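You operate a simulated robot arm through the tools that you are given. There is no shell and no other tool. Be economical: measure what you need, move in short steps, check, and stop when the job is done.

Carry out the task below with a simulated robot arm. There is one attempt and no reset: what you move stays moved.

JOB
Close both open boxes, stand them in the red towel tray and stack the brown box on the white box.
Fine: flaps right down.

Only the result counts: the job must be done as asked and must still hold three seconds after the hand-in. Knocking over, shifting, dropping, spilling or breaking anything else fails it. Flat cloth is picked up by pressing the open fingertips on it (5 to 10 N) and closing them slowly along it; thin cloth reads only 2 to 8 mm in the jaws.

ROBOT AND FRAMES
A 7-joint arm with a two-finger parallel gripper, fixed in place. Base frame: the origin is at the foot of the arm, x ahead of it, y to its left, z up; the work surface is at about z = 940. Lengths are in mm, angles in rad, forces in N, time in s.
With the tool pointing down near the work surface it reaches from about 220 to 680 mm from the base axis. Its first joint turns from -1.152 to 1.152 rad. Payload 2.4 kg.
The TCP is the grasp point between the finger pads, 30 mm short of the fingertips. In the tool frame z runs along the fingers and y along their closing line. The gripper opens to 94 mm. The fingers are 28 mm wide and 10 mm thick; the gripper's body (50 by 96 mm) begins 55 mm behind the TCP.
Orientation is that of the tool frame in the base frame, as a unit quaternion [x, y, z, w]. With the fingers straight down and closing along the base's y, the tool's x points along the base's -x, its y along +y and its z along -z.

CONTROLS
- The arm moves only by the tool play_rows. Its argument "steps" is a list of rows, each a list of 7 numbers: the finger opening in mm, from 0 to 94, then the shift along the tool's x, y, z in mm, then the turn, a rotation vector about the tool's x, y, z in rad. In form: [[gripper, dx, dy, dz, ax, ay, az], ...]. A call has 1 to 8 rows; each row shifts and turns the commanded pose from where the row before left it, along the tool's axes as they then stand. A row lasts 0.2 s, in which the tool goes at most 50 mm and 0.15 rad; a call with a longer step from one row to the next is refused whole, and so is a gripper value outside its range. A pose out of reach is approached as far as the arm can. The call stops where the force on the tool passes 50 N (or 10 N more than at its start, if that is more) or the arm is blocked; 0.2 s more then pass. The fingers move at their own pace (about 153 mm/s each) and stop on an object; they squeeze with about 30 N. The grip force told is the motor's: it shows also when the fingers shut on nothing. Time passes only in rows, and 0.2 s behind the last, so rows that do not move let the fingers close. The reply holds the time, the measured pose of the TCP, the force on the tool along the base axes, the opening and the grip force, in the units named above and with some noise, and new pictures: "show" is both (left out), scene, wrist or none.
- Cameras (640 x 400 px; columns grow to the right, rows downward): "scene" is fixed at [35.1, 466.9, 1444.9]; the picture's right is [-0.79, -0.61, 0.00], its down [-0.34, 0.43, -0.83] and it looks along [0.51, -0.66, -0.55] (base axes); focal length 320 px, centre (320, 200). "wrist" rides on the gripper at [76, 14, -102] in the tool frame; the picture's right is [-0.18, 0.98, 0.00], its down [-0.75, -0.14, -0.64] and it looks along [-0.63, -0.12, 0.77] (tool axes); focal length 243 px, centre (320, 200).
- probe_pixels(camera, pixels): there is no depth. For up to 12 entries [column, row, z] of the newest picture of that camera ("zoom" is the newest enlarged one), the place [x, y] in the base frame at which the ray of that pixel passes the height z, good to about 2 mm. No time passes.
- zoom(camera, box): a new picture of the part [left, top, right, bottom] of that camera's present view, enlarged. No time passes.
- sign_off(): hands the job in; it is judged then, once.

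Work in short steps. Measure before you move; look again where a grasp or a placing could have gone wrong, and mend it. You have 80 turns and 200 pictures in all, those below and enlarged ones among them. Open the gripper and draw the arm clear of the work before you hand the job in, unless the task says otherwise; then end with one line.

The tools are called after "Request:" as name(argument=value, ...) on one line, values as JSON. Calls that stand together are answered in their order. play_rows: Moves the arm, as the interface text tells. Its arguments: {"type":"object","properties":{"steps":{"type":"array","items":{"type":"array","items":{"type":"number"}}},"show":{"type":"string","enum":["both","scene","wrist","none"]}},"required":["steps"]} The other tools are called the same way: probe_pixels (camera, pixels) gives the place at which the rays of pixels pass given heights; zoom (camera, box) takes an enlarged picture of a part of a camera's view; sign_off () hands the job in.

At the start:

```text
time: 0.0
position: [442.8, 110.9, 1217.8]
tool_rot: [0.0, 1.0, 0.0, 0.0]
contact_force: [-0.1, -0.6, 0.5]
gripper_width: 93.9
grasp_force: 0.1
```

scene: 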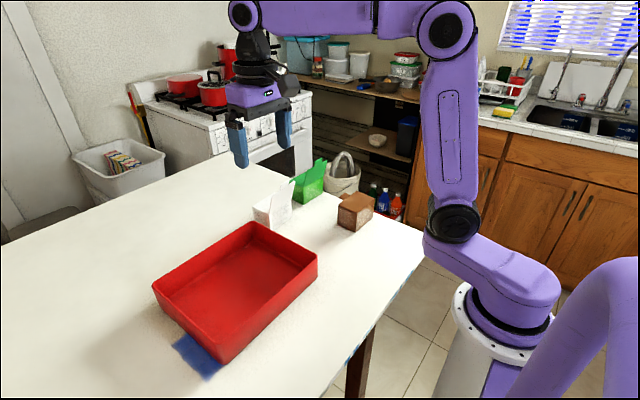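
wrist: 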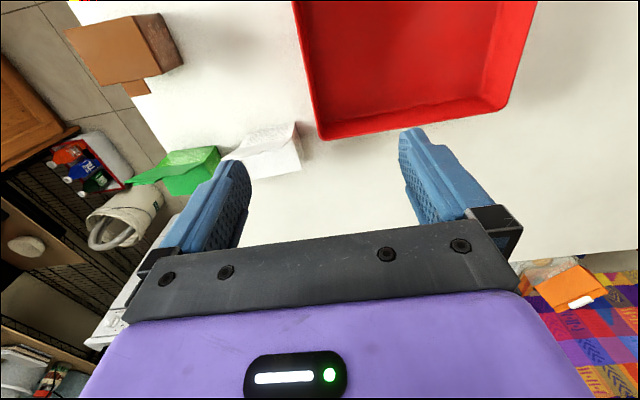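

I see a white box near (272,210), a green one near (310,185), a brown one near (355,210) and the red tray. I zoom in to see which are open.

Request:
zoom(camera="scene", box=[230, 140, 410, 252])

Request:
zoom(camera="wrist", box=[50, 0, 330, 200])

Request:
zoom(camera="scene", box=[140, 200, 340, 390])

```text
3.56 times, centred on (320, 196) of scene
```

zoom: 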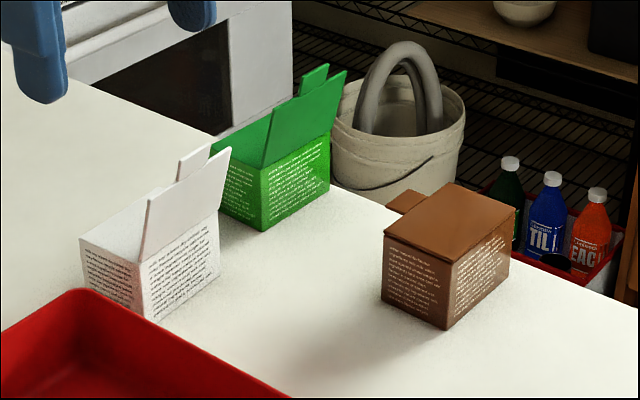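

```text
2.00 times, centred on (190, 100) of wrist
```

zoom: 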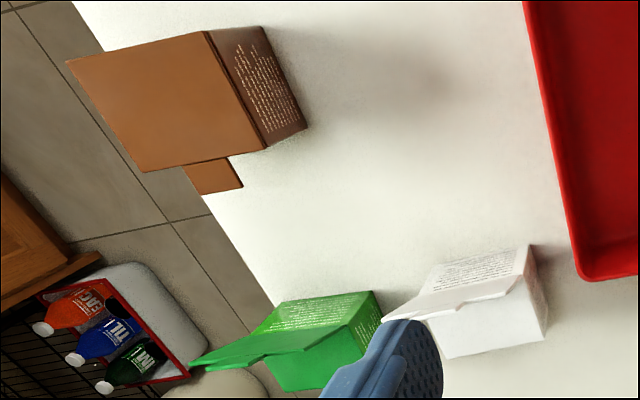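

```text
2.11 times, centred on (240, 295) of scene
```

zoom: 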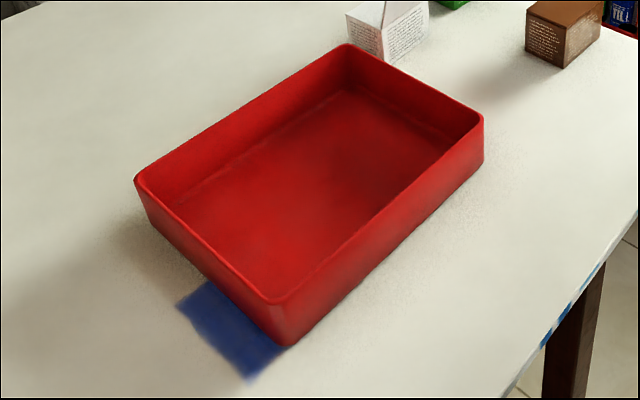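

White and green stand with raised lids; brown's lid looks down with a tab sticking out. I probe the base corners of the boxes and the tray corners.

Request:
probe_pixels(camera="scene", pixels=[[273.6, 230, 940], [291.3, 217.3, 940], [254, 222, 940], [356, 232.2, 940], [372.6, 221.5, 940], [337.4, 225, 940], [303.7, 204.7, 940], [322.8, 193.4, 940], [292.4, 198.5, 940]])

Request:
probe_pixels(camera="scene", pixels=[[222, 362, 940], [316, 278, 940], [219, 344, 990], [318, 259, 990], [248, 223, 990], [153, 285, 990], [190, 301, 945], [252, 243, 945]])

```text
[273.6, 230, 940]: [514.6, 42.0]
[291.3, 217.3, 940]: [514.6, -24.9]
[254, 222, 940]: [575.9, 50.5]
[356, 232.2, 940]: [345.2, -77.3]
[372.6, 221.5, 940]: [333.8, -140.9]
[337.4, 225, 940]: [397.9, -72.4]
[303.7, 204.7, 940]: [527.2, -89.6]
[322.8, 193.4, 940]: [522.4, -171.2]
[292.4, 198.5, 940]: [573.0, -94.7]
```

```text
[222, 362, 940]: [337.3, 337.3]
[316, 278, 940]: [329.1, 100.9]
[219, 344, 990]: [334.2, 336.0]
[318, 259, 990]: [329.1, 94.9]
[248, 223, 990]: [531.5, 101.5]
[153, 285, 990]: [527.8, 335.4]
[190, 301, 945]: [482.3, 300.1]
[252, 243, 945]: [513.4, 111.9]
```

To inspect brown's lid closely I move the wrist camera over toward it, keeping height.

Request:
play_rows(steps=[[94, 30, -34, 0, 0, 0, 0], [94, 30, -34, 0, 0, 0, 0], [94, 30, -34, 0, 0, 0, 0], [94, 30, -34, 0, 0, 0, 0], [94, 30, -34, 0, 0, 0, 0]], show="both")

```text
time: 1.2
position: [292.7, -59.3, 1218.6]
tool_rot: [0.0, 1.0, 0.001, -0.001]
contact_force: [0.0, 0.4, 0.4]
gripper_width: 94.1
grasp_force: 0.1
```

scene: 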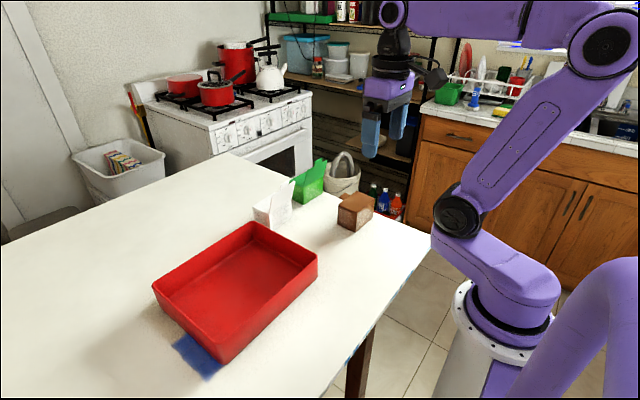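
wrist: 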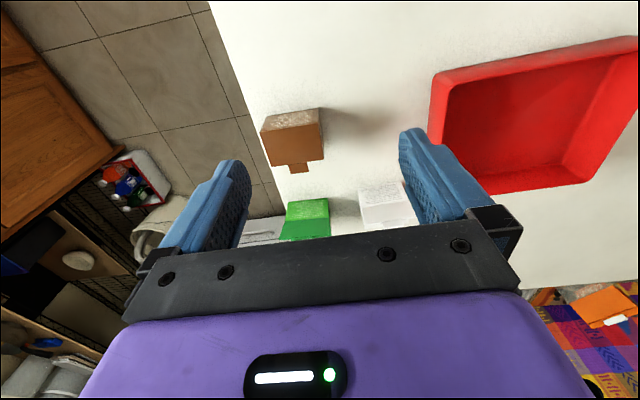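

Brown is at (293,138), seen from the robot's side. I zoom in on it and on the others.

Request:
zoom(camera="wrist", box=[245, 95, 345, 185])

Request:
zoom(camera="wrist", box=[265, 165, 425, 250])

Request:
zoom(camera="scene", box=[325, 175, 390, 240])

Request:
zoom(camera="scene", box=[245, 150, 335, 235])

```text
4.44 times, centred on (295, 140) of wrist
```

zoom: 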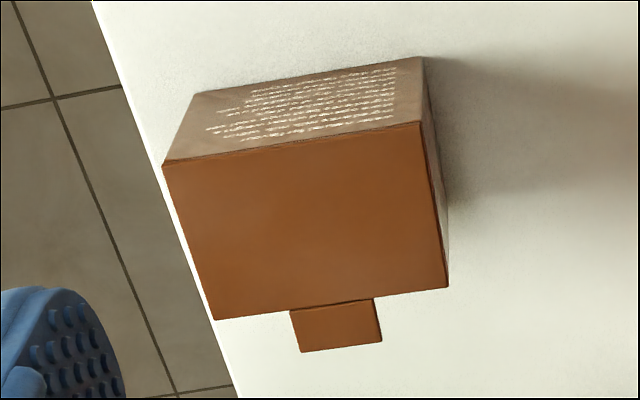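

```text
4.00 times, centred on (345, 208) of wrist
```

zoom: 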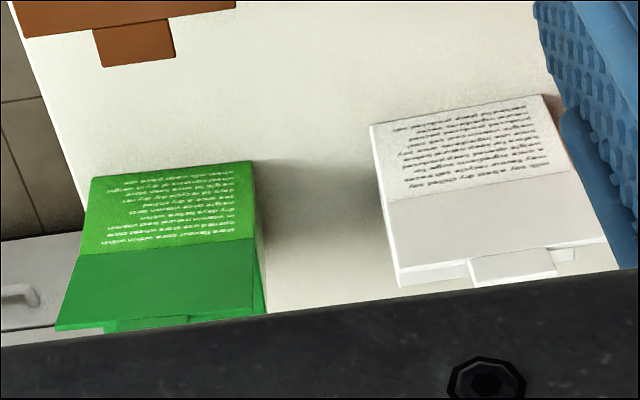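

```text
6.15 times, centred on (358, 208) of scene
```

zoom: 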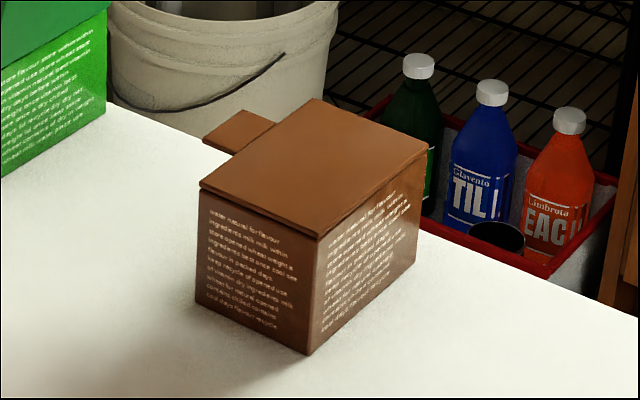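

```text
4.71 times, centred on (290, 192) of scene
```

zoom: 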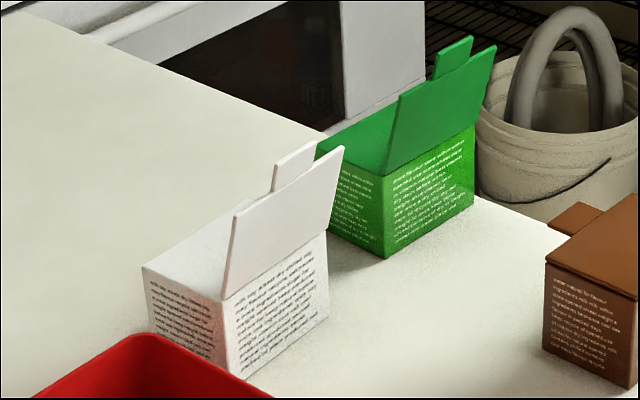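

Brown's lid is already flat; white and green are the open boxes (lids hinged on their -x side, standing up), so those two get closed. I zoom on white for measuring.

Request:
zoom(camera="scene", box=[245, 172, 301, 236])

```text
6.25 times, centred on (273, 204) of scene
```

zoom: 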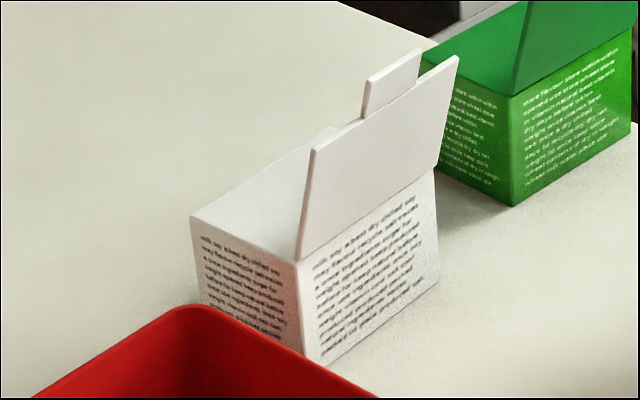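

I probe white's and green's corners in this enlarged picture at candidate heights.

Request:
probe_pixels(camera="zoom", pixels=[[304, 366, 940], [438, 281, 940], [297, 262, 1000], [297, 262, 1010], [434, 170, 1000], [190, 215, 1000], [328, 128, 1000], [314, 148, 1060], [458, 56, 1060], [512, 205, 940], [511, 97, 1010], [511, 97, 1000]])

Request:
zoom(camera="scene", box=[280, 150, 344, 210])

```text
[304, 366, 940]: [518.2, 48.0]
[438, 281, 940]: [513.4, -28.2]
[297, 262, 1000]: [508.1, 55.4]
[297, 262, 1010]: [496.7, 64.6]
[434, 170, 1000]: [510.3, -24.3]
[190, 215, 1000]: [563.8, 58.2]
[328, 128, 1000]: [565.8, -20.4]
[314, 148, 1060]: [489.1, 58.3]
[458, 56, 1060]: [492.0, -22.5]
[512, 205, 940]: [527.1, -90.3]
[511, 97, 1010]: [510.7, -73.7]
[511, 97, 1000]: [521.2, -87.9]
```

```text
6.67 times, centred on (312, 180) of scene
```

zoom: 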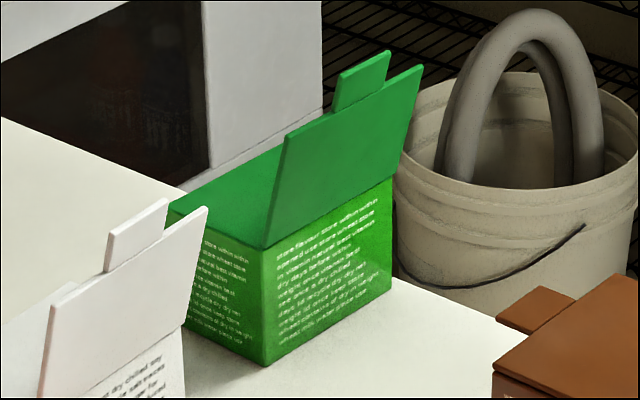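

Now the green and brown corners.

Request:
probe_pixels(camera="zoom", pixels=[[264, 366, 940], [391, 288, 940], [262, 247, 995], [391, 178, 995], [170, 204, 995], [287, 138, 1050], [422, 67, 1050], [334, 110, 1060], [391, 52, 1060]])

Request:
zoom(camera="scene", box=[325, 180, 389, 240])

```text
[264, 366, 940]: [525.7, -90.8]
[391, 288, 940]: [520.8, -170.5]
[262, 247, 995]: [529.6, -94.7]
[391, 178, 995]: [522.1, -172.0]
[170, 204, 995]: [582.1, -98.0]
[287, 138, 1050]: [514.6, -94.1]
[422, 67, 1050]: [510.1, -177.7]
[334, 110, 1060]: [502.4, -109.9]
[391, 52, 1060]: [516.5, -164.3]
```

```text
6.67 times, centred on (357, 210) of scene
```

zoom: 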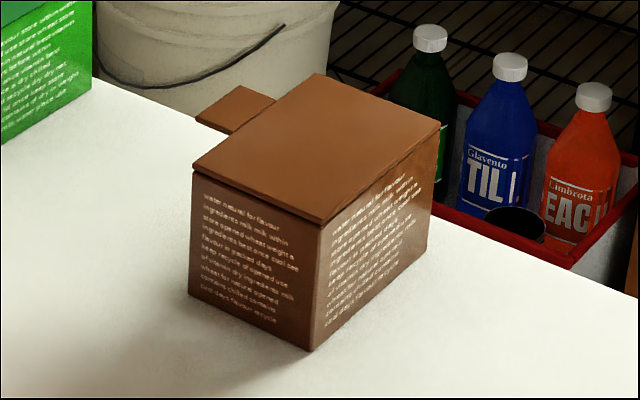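

Probing brown's corners.

Request:
probe_pixels(camera="zoom", pixels=[[312, 350, 940], [428, 256, 940], [188, 292, 940], [321, 222, 1000], [440, 123, 1000], [192, 167, 1000], [316, 74, 1000], [195, 120, 1000], [240, 85, 1000], [321, 222, 995]])

```text
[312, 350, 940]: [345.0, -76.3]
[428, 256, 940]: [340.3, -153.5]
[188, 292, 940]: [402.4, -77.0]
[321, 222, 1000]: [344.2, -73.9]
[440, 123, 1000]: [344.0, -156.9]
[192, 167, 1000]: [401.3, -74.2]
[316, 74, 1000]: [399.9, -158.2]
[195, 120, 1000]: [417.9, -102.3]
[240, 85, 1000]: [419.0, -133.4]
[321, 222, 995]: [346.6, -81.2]
```

White: top ≈993, x 516–572, y −27..50, lid standing to about z 1048; brown 343–401 × −155..−75. I go with closed fingers to the robot side of white's lid.

Request:
play_rows(steps=[[0, -28.7, 11.9, 19.7, 0, 0, 0], [0, -28.7, 11.9, 19.7, 0, 0, 0], [0, -28.7, 11.9, 19.7, 0, 0, 0], [0, -28.7, 11.9, 19.7, 0, 0, 0], [0, -28.7, 11.9, 19.7, 0, 0, 0], [0, -28.7, 11.9, 19.7, 0, 0, 0], [0, 0, 0, 20, 0, 0, 0], [0, 0, 0, 20, 0, 0, 0]])

```text
time: 3.0
position: [463.3, 14.2, 1060.7]
tool_rot: [0.0, 1.0, 0.0, 0.001]
contact_force: [-0.5, -0.1, -0.2]
gripper_width: 0.0
grasp_force: 29.9
```

scene: 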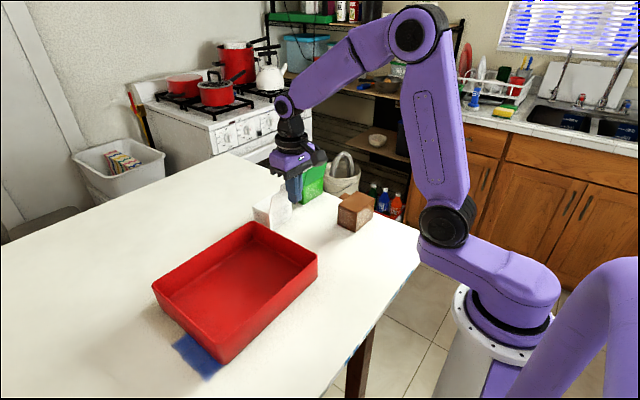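
wrist: 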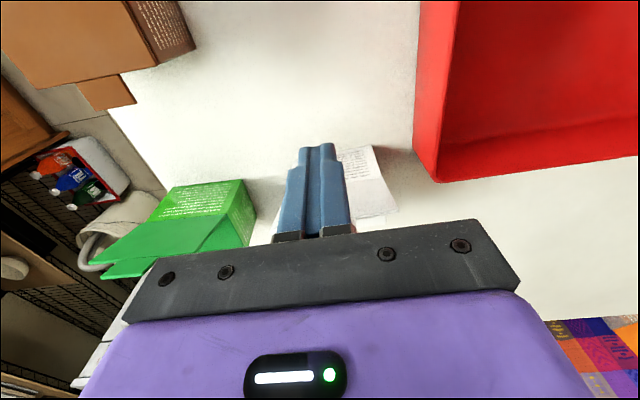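

The fingers appear near (292,190), close to the lid; I zoom to check clearance.

Request:
zoom(camera="scene", box=[245, 140, 335, 236])

```text
4.17 times, centred on (290, 188) of scene
```

zoom: 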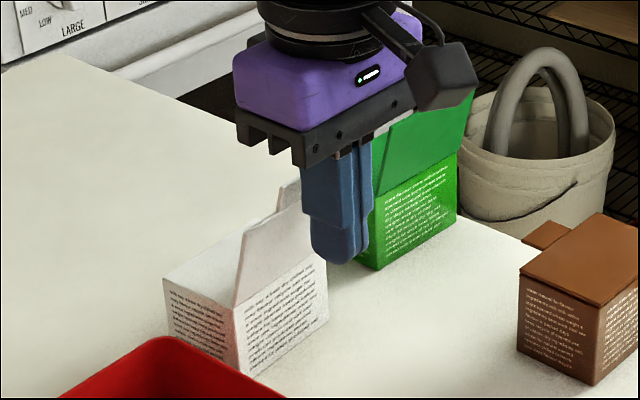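

The fingers stand on the robot side of the lid. I push it slowly +x.

Request:
play_rows(steps=[[0, -12, 0, 0, 0, 0, 0], [0, -12, 0, 0, 0, 0, 0], [0, -12, 0, 0, 0, 0, 0], [0, -12, 0, 0, 0, 0, 0], [0, -10, 0, 0, 0, 0, 0]])

Request:
zoom(camera="scene", box=[245, 140, 335, 236])

```text
time: 4.2
position: [523.0, 12.0, 1059.9]
tool_rot: [0.0, 1.0, 0.0, -0.001]
contact_force: [-0.5, 0.0, -0.9]
gripper_width: 0.2
grasp_force: 30.4
```

scene: 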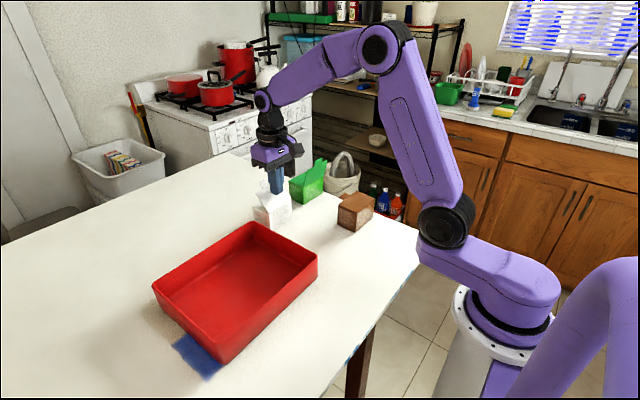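
wrist: 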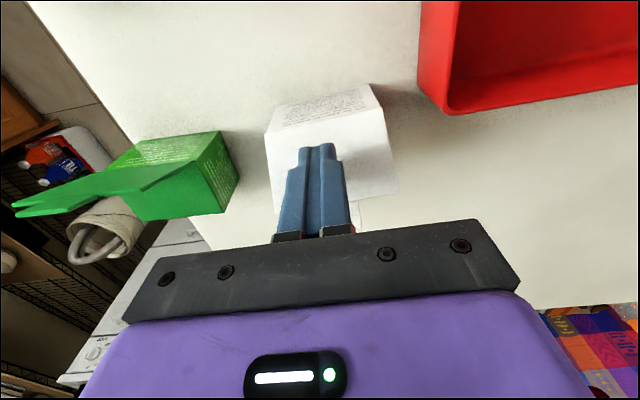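

```text
4.17 times, centred on (290, 188) of scene
```

zoom: 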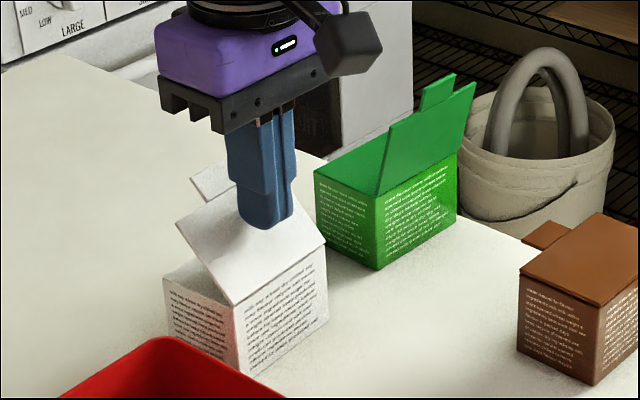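

The lid tips over at about 50° with tiny force and the box is not sliding. I follow on over and press down.

Request:
play_rows(steps=[[0, -13, 0, 5, 0, 0, 0], [0, -13, 0, 7, 0, 0, 0], [0, 0, 0, 8, 0, 0, 0], [0, 0, 0, 7, 0, 0, 0], [0, 0, 0, 5, 0, 0, 0], [0, 0, 0, 2, 0, 0, 0], [0, 0, 0, 1, 0, 0, 0]])

Request:
zoom(camera="scene", box=[245, 140, 335, 236])

```text
time: 5.7
position: [548.3, 13.2, 1031.5]
tool_rot: [0.0, 1.0, 0.0, 0.003]
contact_force: [-7.9, -0.3, 15.2]
gripper_width: 0.0
grasp_force: 29.5
stopped in row 7: the force on the tool passed its limit (the readings are from after the stop); the commanded pose is now the measured one
```

scene: 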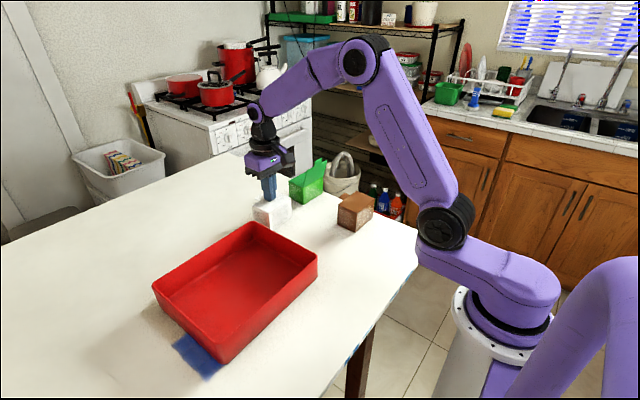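
wrist: 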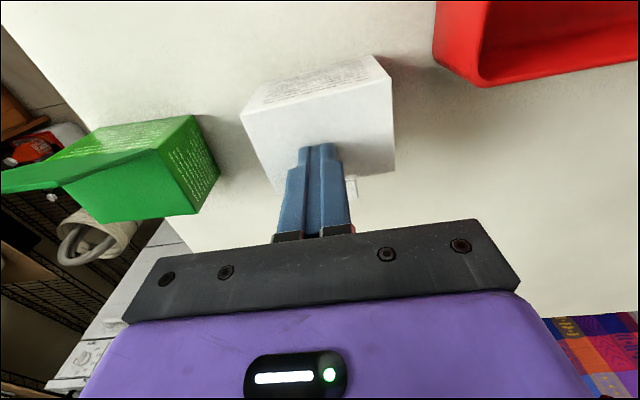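

```text
4.17 times, centred on (290, 188) of scene
```

zoom: 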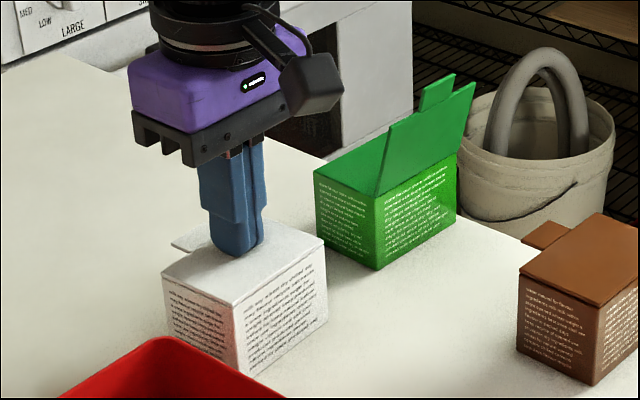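

White is pressed flat (lid top ≈1001). I lift off and travel to the robot side of green's lid.

Request:
play_rows(steps=[[0, 0, 0, -33, 0, 0, 0], [0, 0, 0, -33, 0, 0, 0], [0, 0, 0, -33, 0, 0, 0], [0, 20.75, -36.25, 0, 0, 0, 0], [0, 20.75, -36.25, 0, 0, 0, 0], [0, 20.75, -36.25, 0, 0, 0, 0], [0, 20.75, -36.25, 0, 0, 0, 0]])

Request:
zoom(camera="scene", box=[245, 140, 335, 236])

```text
time: 7.2
position: [465.8, -132.7, 1127.8]
tool_rot: [-0.001, 1.0, 0.0, 0.003]
contact_force: [-0.4, -0.4, -0.3]
gripper_width: 0.0
grasp_force: 30.4
```

scene: 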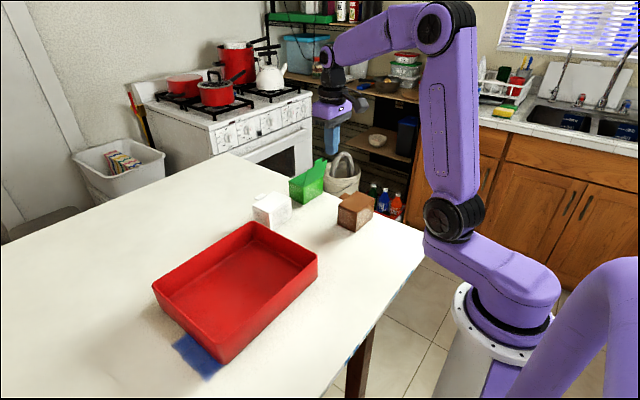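
wrist: 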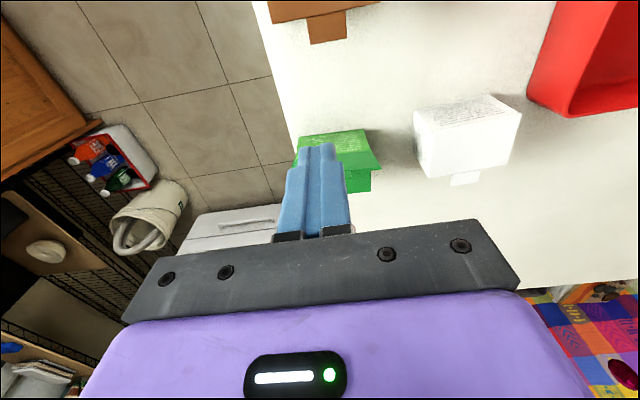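

```text
4.17 times, centred on (290, 188) of scene
```

zoom: 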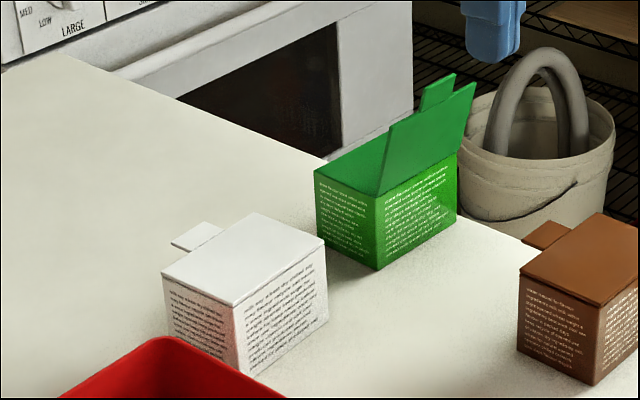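

White stays shut. I descend beside green's lid and push it over in the same way.

Request:
play_rows(steps=[[0, 4, 0, 33, 0, 0, 0], [0, 0, 0, 33, 0, 0, 0], [0, -14, 0, 0, 0, 0, 0], [0, -14, 0, 0, 0, 0, 0], [0, -14, 0, 0, 0, 0, 0], [0, -14, 0, 0, 0, 0, 0], [0, -12, 0, 0, 0, 0, 0]])

Request:
zoom(camera="scene", box=[245, 140, 335, 236])

```text
time: 8.8
position: [530.6, -132.8, 1063.2]
tool_rot: [0.001, 1.0, 0.0, 0.003]
contact_force: [-0.5, 0.1, 0.0]
gripper_width: 0.0
grasp_force: 30.1
```

scene: 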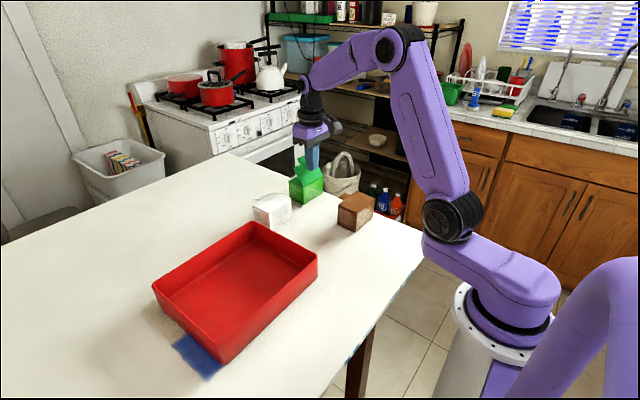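
wrist: 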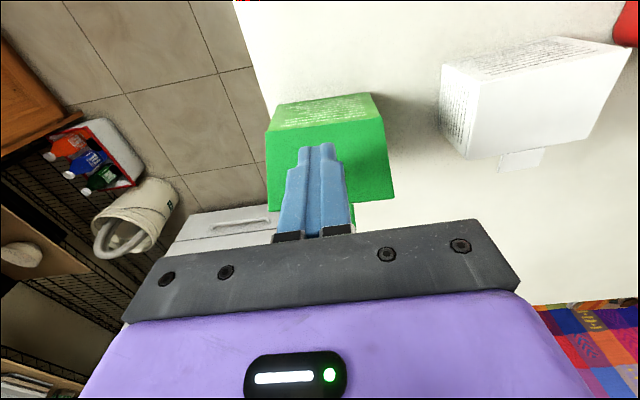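

```text
4.17 times, centred on (290, 188) of scene
```

zoom: 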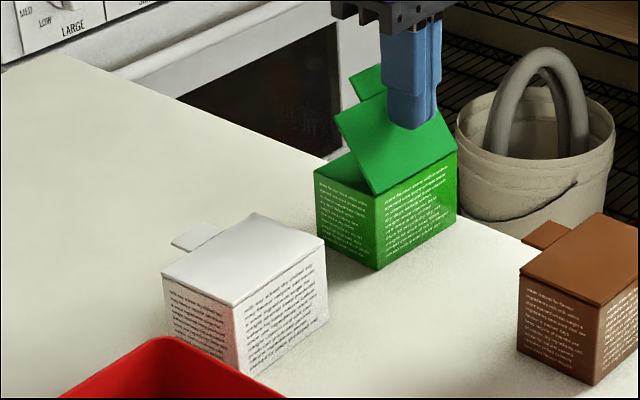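

Green's lid tips at about 45°; I carry on and press it down.

Request:
play_rows(steps=[[0, -13, 0, 5, 0, 0, 0], [0, -13, 0, 7, 0, 0, 0], [0, 0, 0, 8, 0, 0, 0], [0, 0, 0, 7, 0, 0, 0], [0, 0, 0, 4, 0, 0, 0], [0, 0, 0, 2, 0, 0, 0], [0, 0, 0, 1, 0, 0, 0]])

Request:
zoom(camera="scene", box=[245, 140, 335, 236])

```text
time: 10.4
position: [556.0, -132.0, 1030.8]
tool_rot: [-0.001, 1.0, -0.001, 0.005]
contact_force: [-6.9, 1.8, 27.9]
gripper_width: 0.0
grasp_force: 29.5
```

scene: 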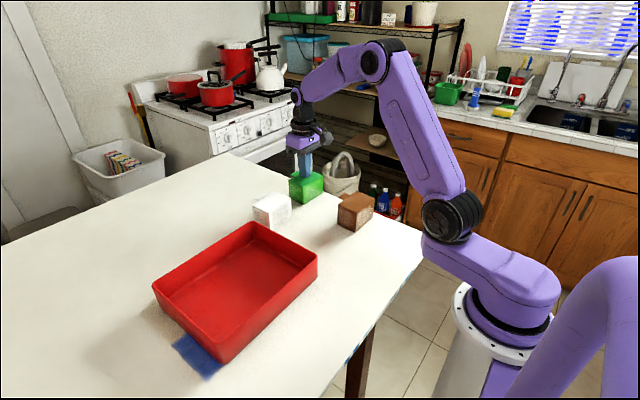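
wrist: 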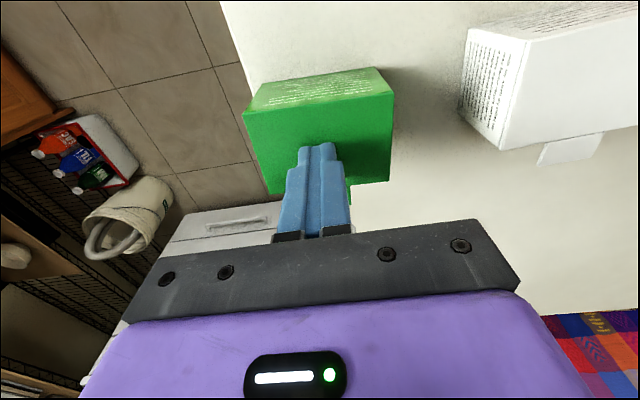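

```text
4.17 times, centred on (290, 188) of scene
```

zoom: 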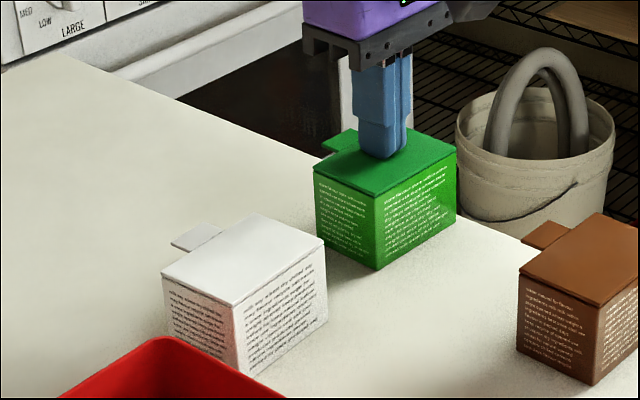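

Green is shut flat. I lift clear, open, and move above white to measure it for the grasp.

Request:
play_rows(steps=[[0, 0, 0, -33, 0, 0, 0], [0, 0, 0, -33, 0, 0, 0], [0, 0, 0, -33, 0, 0, 0], [94, 5, 36, 0, 0, 0, 0], [94, 5, 36, 0, 0, 0, 0], [94, 3, 36, 0, 0, 0, 0], [94, 0, 36, 0, 0, 0, 0]])

Request:
zoom(camera="scene", box=[245, 150, 335, 236])

```text
time: 12.1
position: [542.6, 12.1, 1128.2]
tool_rot: [0.0, 1.0, -0.001, 0.004]
contact_force: [0.0, 0.6, 0.5]
gripper_width: 94.2
grasp_force: 0.0
```

scene: 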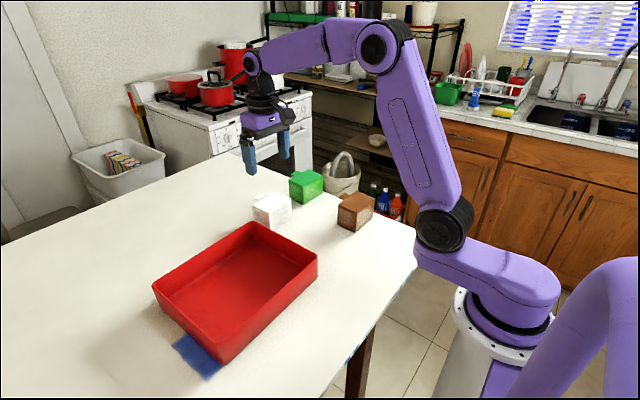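
wrist: 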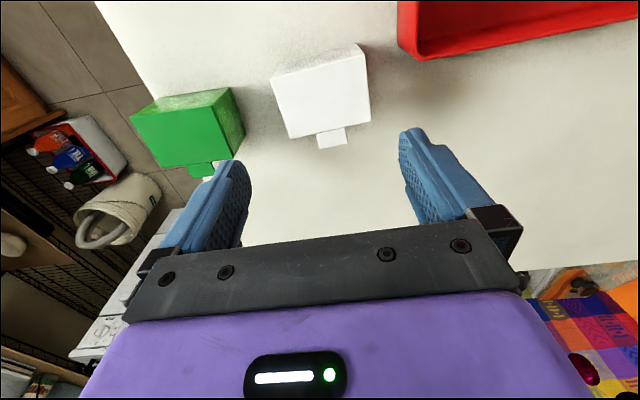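

```text
4.65 times, centred on (290, 193) of scene
```

zoom: 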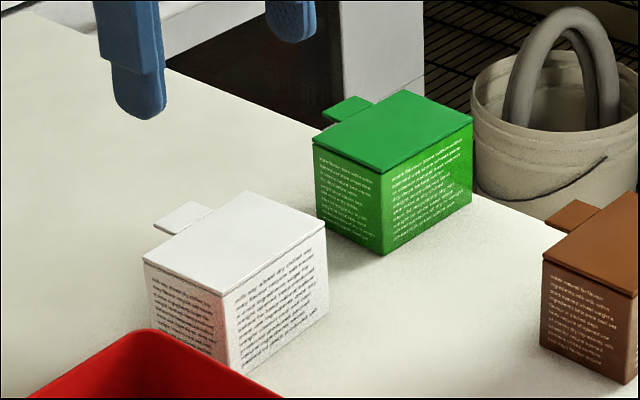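

Both lids are flat. I probe the lid corners of white and green.

Request:
probe_pixels(camera="zoom", pixels=[[224, 295, 999], [325, 225, 999], [144, 261, 999], [249, 193, 999], [384, 171, 1000], [474, 123, 1000], [313, 139, 1000], [403, 91, 1000], [232, 372, 940], [327, 308, 940]])

Request:
zoom(camera="wrist", box=[250, 30, 390, 160])

```text
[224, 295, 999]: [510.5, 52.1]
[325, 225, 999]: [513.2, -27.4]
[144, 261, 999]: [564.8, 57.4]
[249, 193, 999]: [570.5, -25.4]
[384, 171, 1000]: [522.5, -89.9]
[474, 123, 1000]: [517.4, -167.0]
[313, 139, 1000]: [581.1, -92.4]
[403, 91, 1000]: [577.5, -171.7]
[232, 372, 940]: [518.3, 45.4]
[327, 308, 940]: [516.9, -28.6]
```

```text
3.08 times, centred on (320, 95) of wrist
```

zoom: 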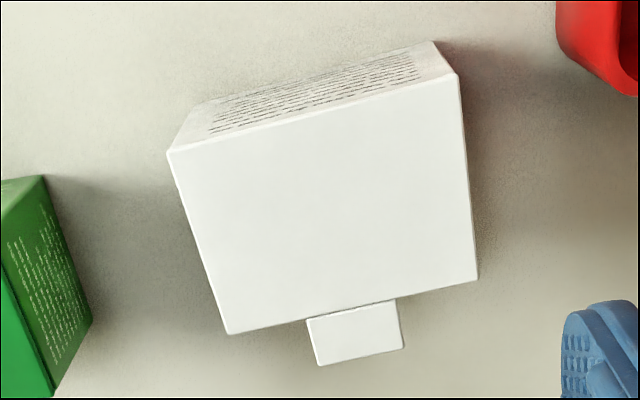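

Request:
probe_pixels(camera="zoom", pixels=[[167, 151, 998], [459, 74, 998], [477, 281, 998], [230, 334, 998]])

```text
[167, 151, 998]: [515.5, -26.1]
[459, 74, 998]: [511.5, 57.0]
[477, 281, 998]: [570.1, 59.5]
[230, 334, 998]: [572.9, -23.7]
```

White's lid: centre (542,16), yaw ≈ +0.045, width ≈ 81. I align, then descend with open fingers.

Request:
play_rows(steps=[[94, 0, 3.7, 0, 0, 0, -0.045], [94, 0, 0, 35, 0, 0, 0], [94, 0, 0, 35, 0, 0, 0], [94, 0, 0, 15, 0, 0, 0]])

Request:
zoom(camera="wrist", box=[180, 30, 480, 230])

```text
time: 13.1
position: [543.1, 15.0, 1041.9]
tool_rot: [-0.023, 1.0, -0.001, 0.003]
contact_force: [0.0, -0.1, 0.8]
gripper_width: 93.9
grasp_force: 0.1
```

scene: 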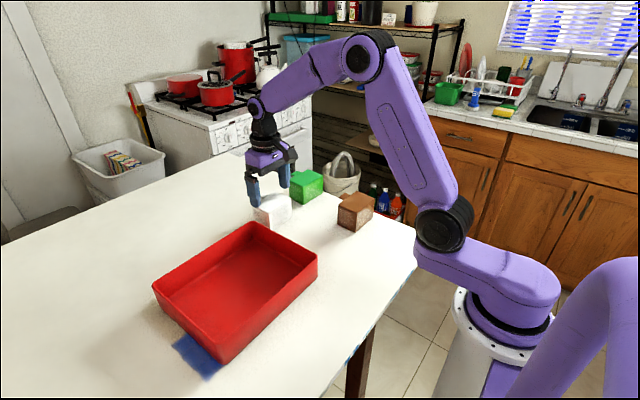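
wrist: 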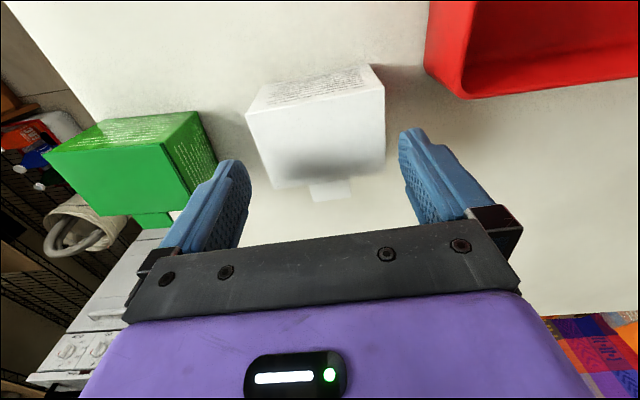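

```text
2.00 times, centred on (330, 130) of wrist
```

zoom: 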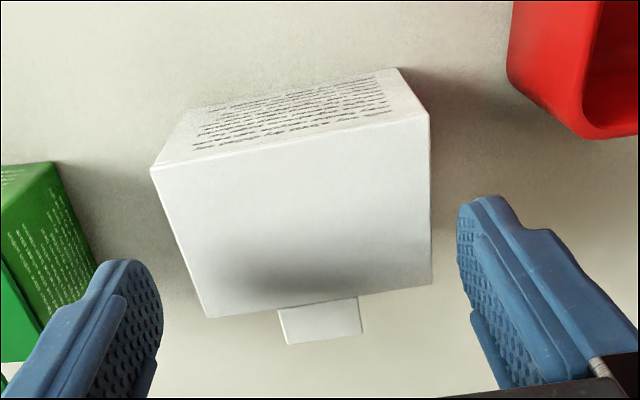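

I re-probe the lid corners from this closer view.

Request:
probe_pixels(camera="zoom", pixels=[[152, 170, 999], [428, 113, 999], [432, 285, 999], [210, 318, 999], [120, 262, 1012], [485, 198, 1012]])

```text
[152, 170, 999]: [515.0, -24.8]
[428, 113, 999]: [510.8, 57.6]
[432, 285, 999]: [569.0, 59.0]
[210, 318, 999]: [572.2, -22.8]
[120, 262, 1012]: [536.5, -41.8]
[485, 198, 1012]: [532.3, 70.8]
```

Centre y reads 17.3, so I shift +2 in y and descend to the grasp height.

Request:
play_rows(steps=[[94, 1, 2.2, 0, 0, 0, 0], [94, 0, 0, 15, 0, 0, 0], [94, 0, 0, 15, 0, 0, 0], [94, 0, 0, 15, 0, 0, 0], [94, 0, 0, 12, 0, 0, 0]], show="wrist")

Request:
zoom(camera="scene", box=[225, 140, 335, 240])

```text
time: 14.2
position: [542.4, 17.8, 985.7]
tool_rot: [-0.023, 1.0, 0.0, 0.003]
contact_force: [-0.1, 0.5, -0.3]
gripper_width: 94.0
grasp_force: 0.0
```

wrist: 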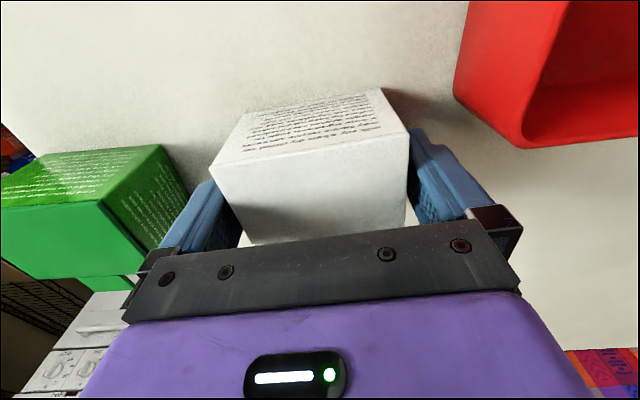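

```text
4.00 times, centred on (280, 190) of scene
```

zoom: 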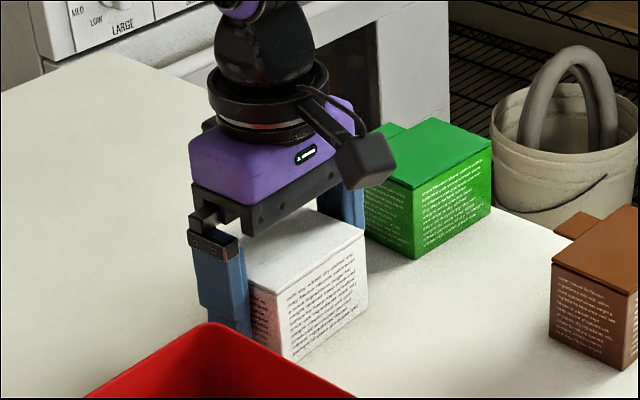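

Fingers straddle the box without contact. I close and lift.

Request:
play_rows(steps=[[75, 0, 0, 0, 0, 0, 0], [60, 0, 0, 0, 0, 0, 0], [60, 0, 0, 0, 0, 0, 0], [60, 0, 0, -10, 0, 0, 0], [60, 0, 0, -30, 0, 0, 0], [60, 0, 0, -40, 0, 0, 0]])

Request:
zoom(camera="scene", box=[225, 130, 335, 230])

```text
time: 15.7
position: [542.7, 17.9, 1067.4]
tool_rot: [-0.024, 1.0, 0.0, 0.003]
contact_force: [0.3, -0.1, -0.7]
gripper_width: 88.8
grasp_force: 29.9
```

scene: 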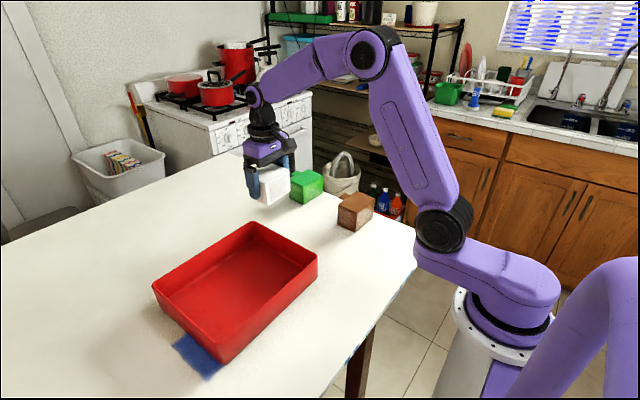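
wrist: 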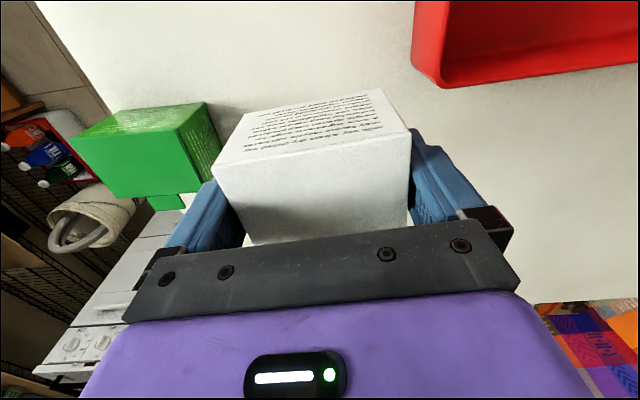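

```text
4.00 times, centred on (280, 180) of scene
```

zoom: 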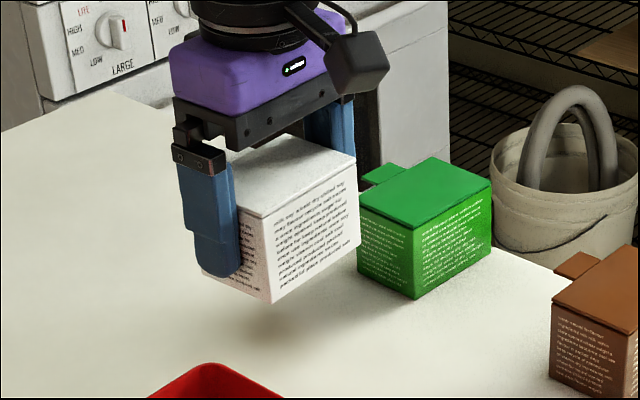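

Held (opening 88.8) with the lid flat. I now measure the tray's inside floor.

Request:
zoom(camera="scene", box=[140, 210, 330, 370])

```text
2.50 times, centred on (235, 290) of scene
```

zoom: 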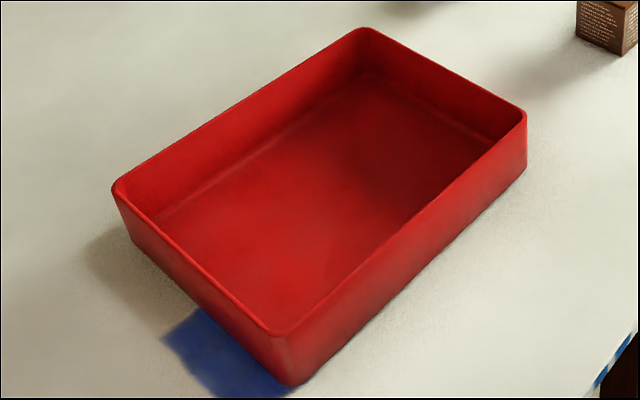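

Request:
probe_pixels(camera="zoom", pixels=[[157, 216, 945], [363, 75, 945], [490, 138, 945], [276, 330, 990], [521, 116, 990], [363, 32, 990], [119, 190, 990], [298, 385, 940], [523, 165, 940], [131, 238, 940]])

```text
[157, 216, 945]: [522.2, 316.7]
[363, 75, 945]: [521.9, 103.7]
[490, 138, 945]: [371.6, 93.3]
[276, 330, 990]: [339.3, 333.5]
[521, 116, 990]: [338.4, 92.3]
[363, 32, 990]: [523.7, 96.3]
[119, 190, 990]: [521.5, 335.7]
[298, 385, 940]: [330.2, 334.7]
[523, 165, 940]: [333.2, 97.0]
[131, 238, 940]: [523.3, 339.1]
```

Tray inside: x 338–523, y 98–332. White goes to (378,190), green later to (466,240), tabs clear. I carry white over at z 1067, squaring its yaw.

Request:
play_rows(steps=[[60, 0, 0, 0, 0, 0, 0.045], [60, 27.5, 28.7, 0, 0, 0, 0], [60, 27.5, 28.7, 0, 0, 0, 0], [60, 27.5, 28.7, 0, 0, 0, 0], [60, 27.5, 28.7, 0, 0, 0, 0], [60, 27.5, 28.7, 0, 0, 0, 0], [60, 27.5, 28.7, 0, 0, 0, 0], [60, 0, 0, 20, 0, 0, 0]])

```text
time: 17.4
position: [377.4, 189.4, 1045.5]
tool_rot: [-0.001, 1.0, 0.0, 0.003]
contact_force: [-0.1, 0.3, -1.6]
gripper_width: 88.9
grasp_force: 30.4
```

scene: 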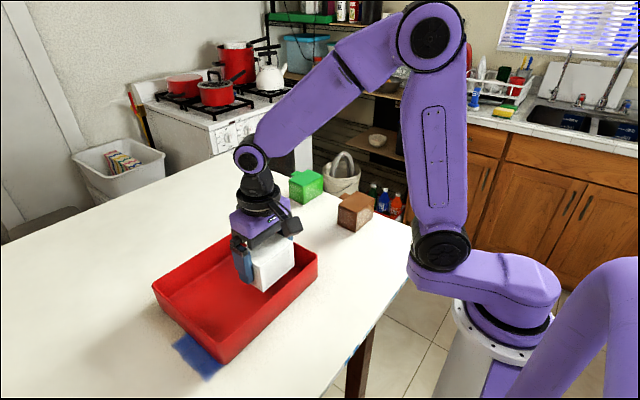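
wrist: 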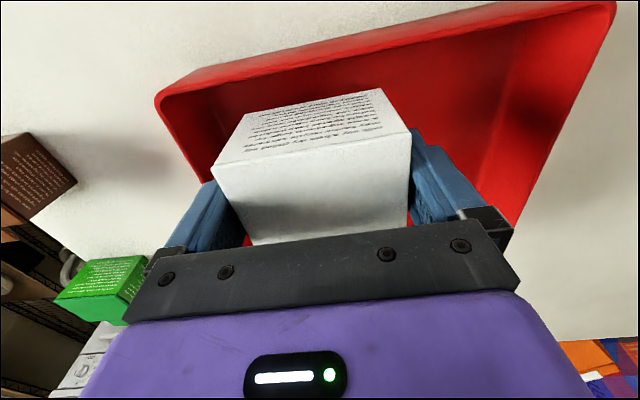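

White hangs inside the tray outline. I lower to just above the floor and then gently until contact.

Request:
play_rows(steps=[[60, 0, 0, 18, 0, 0, 0], [60, 0, 0, 18, 0, 0, 0], [60, 0, 0, 14, 0, 0, 0], [60, 0, 0, 2, 0, 0, 0], [60, 0, 0, 2, 0, 0, 0]])

Request:
zoom(camera="scene", box=[200, 200, 330, 310])

```text
time: 18.6
position: [376.6, 190.0, 991.1]
tool_rot: [0.0, 1.0, 0.0, 0.004]
contact_force: [-0.2, 0.4, -2.2]
gripper_width: 89.0
grasp_force: 30.5
```

scene: 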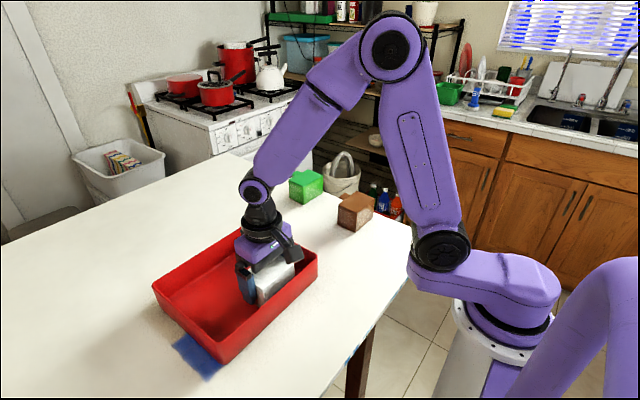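
wrist: 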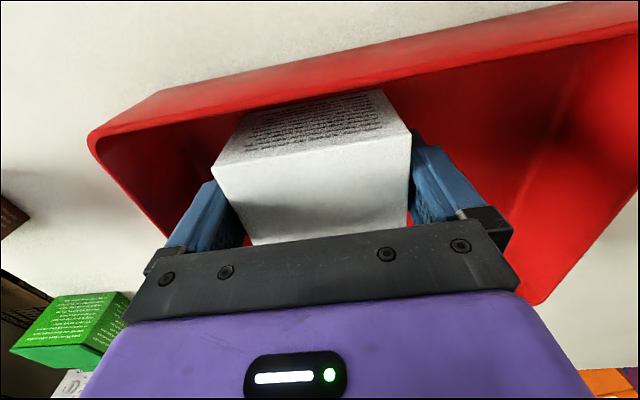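

```text
3.64 times, centred on (265, 255) of scene
```

zoom: 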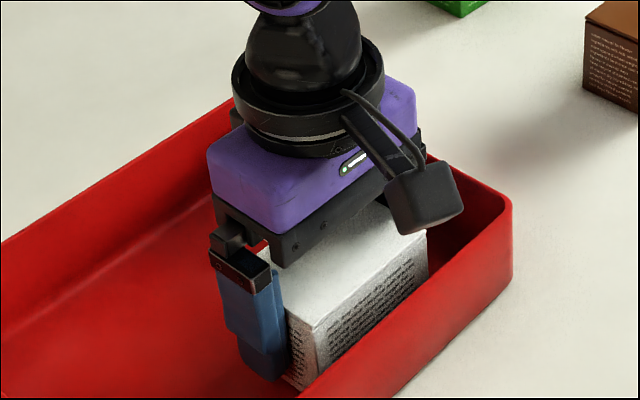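

No floor contact yet; I creep down 1 mm at a time.

Request:
play_rows(steps=[[60, 0, 0, 1, 0, 0, 0], [60, 0, 0, 1, 0, 0, 0], [60, 0, 0, 1, 0, 0, 0], [60, 0, 0, 1, 0, 0, 0]], show="none")

```text
time: 19.6
position: [378.0, 190.4, 987.8]
tool_rot: [-0.001, 1.0, 0.001, 0.004]
contact_force: [-5.9, -5.1, 33.9]
gripper_width: 89.4
grasp_force: 30.2
```

Floor contact (34 N). I open straight and raise out slowly.

Request:
play_rows(steps=[[60, 0, 0, -1, 0, 0, 0], [94, 0, 0, 0, 0, 0, 0], [94, 0, 0, 0, 0, 0, 0], [94, 0, 0, -15, 0, 0, 0], [94, 0, 0, -30, 0, 0, 0], [94, 0, 0, -40, 0, 0, 0], [94, 0, 0, -40, 0, 0, 0]])

Request:
zoom(camera="scene", box=[200, 200, 330, 310])

```text
time: 21.2
position: [376.9, 188.1, 1115.0]
tool_rot: [0.0, 1.0, 0.0, 0.003]
contact_force: [-0.9, 0.7, 0.2]
gripper_width: 93.9
grasp_force: 0.1
```

scene: 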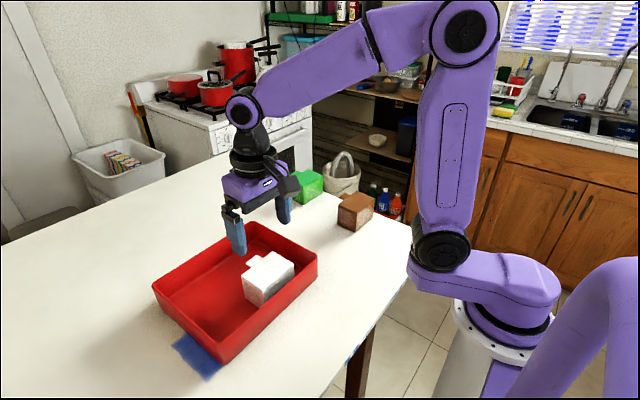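
wrist: 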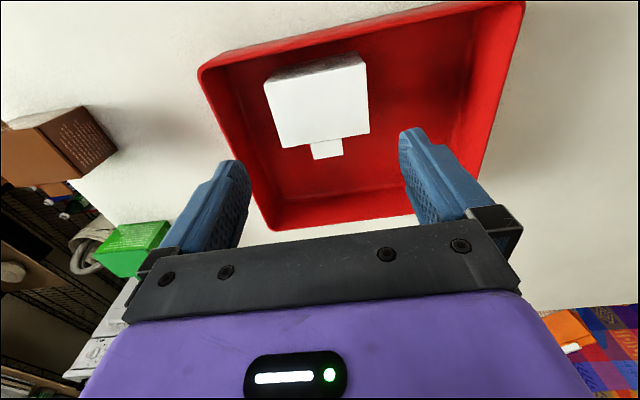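

```text
3.64 times, centred on (265, 255) of scene
```

zoom: 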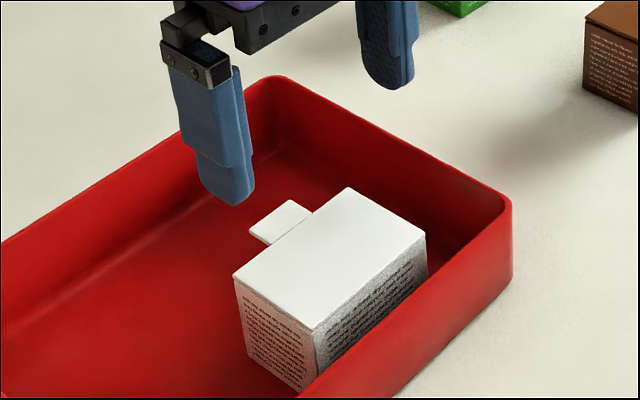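

White stands shut in the tray. Now to above green, at about (551,−131).

Request:
play_rows(steps=[[94, -21.8, -39.9, 0, 0, 0, 0], [94, -21.8, -39.9, 0, 0, 0, 0], [94, -21.8, -39.9, 0, 0, 0, 0], [94, -21.8, -39.9, 0, 0, 0, 0], [94, -21.8, -39.9, 0, 0, 0, 0], [94, -21.8, -39.9, 0, 0, 0, 0], [94, -21.8, -39.9, 0, 0, 0, 0], [94, -21.8, -39.9, 0, 0, 0, 0]], show="none")

Request:
play_rows(steps=[[94, 0, 0, 35, 0, 0, 0], [94, 0, 0, 35, 0, 0, 0]], show="wrist")

Request:
zoom(camera="wrist", box=[180, 30, 480, 230])

```text
time: 23.1
position: [551.8, -131.5, 1116.2]
tool_rot: [0.0, 1.0, 0.0, 0.003]
contact_force: [-0.4, 1.0, -0.6]
gripper_width: 93.7
grasp_force: 0.0
```

```text
time: 23.6
position: [551.6, -128.9, 1046.2]
tool_rot: [0.0, 1.0, 0.0, 0.003]
contact_force: [-0.7, 0.9, -0.6]
gripper_width: 94.0
grasp_force: 0.1
```

wrist: 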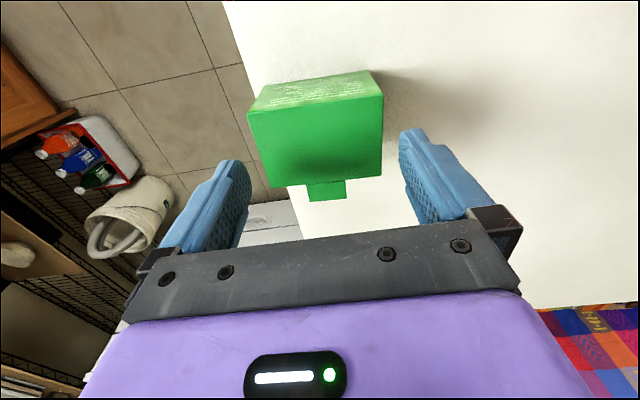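

```text
2.00 times, centred on (330, 130) of wrist
```

zoom: 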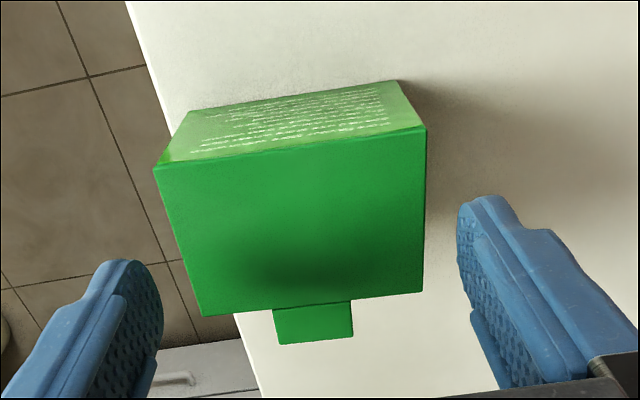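

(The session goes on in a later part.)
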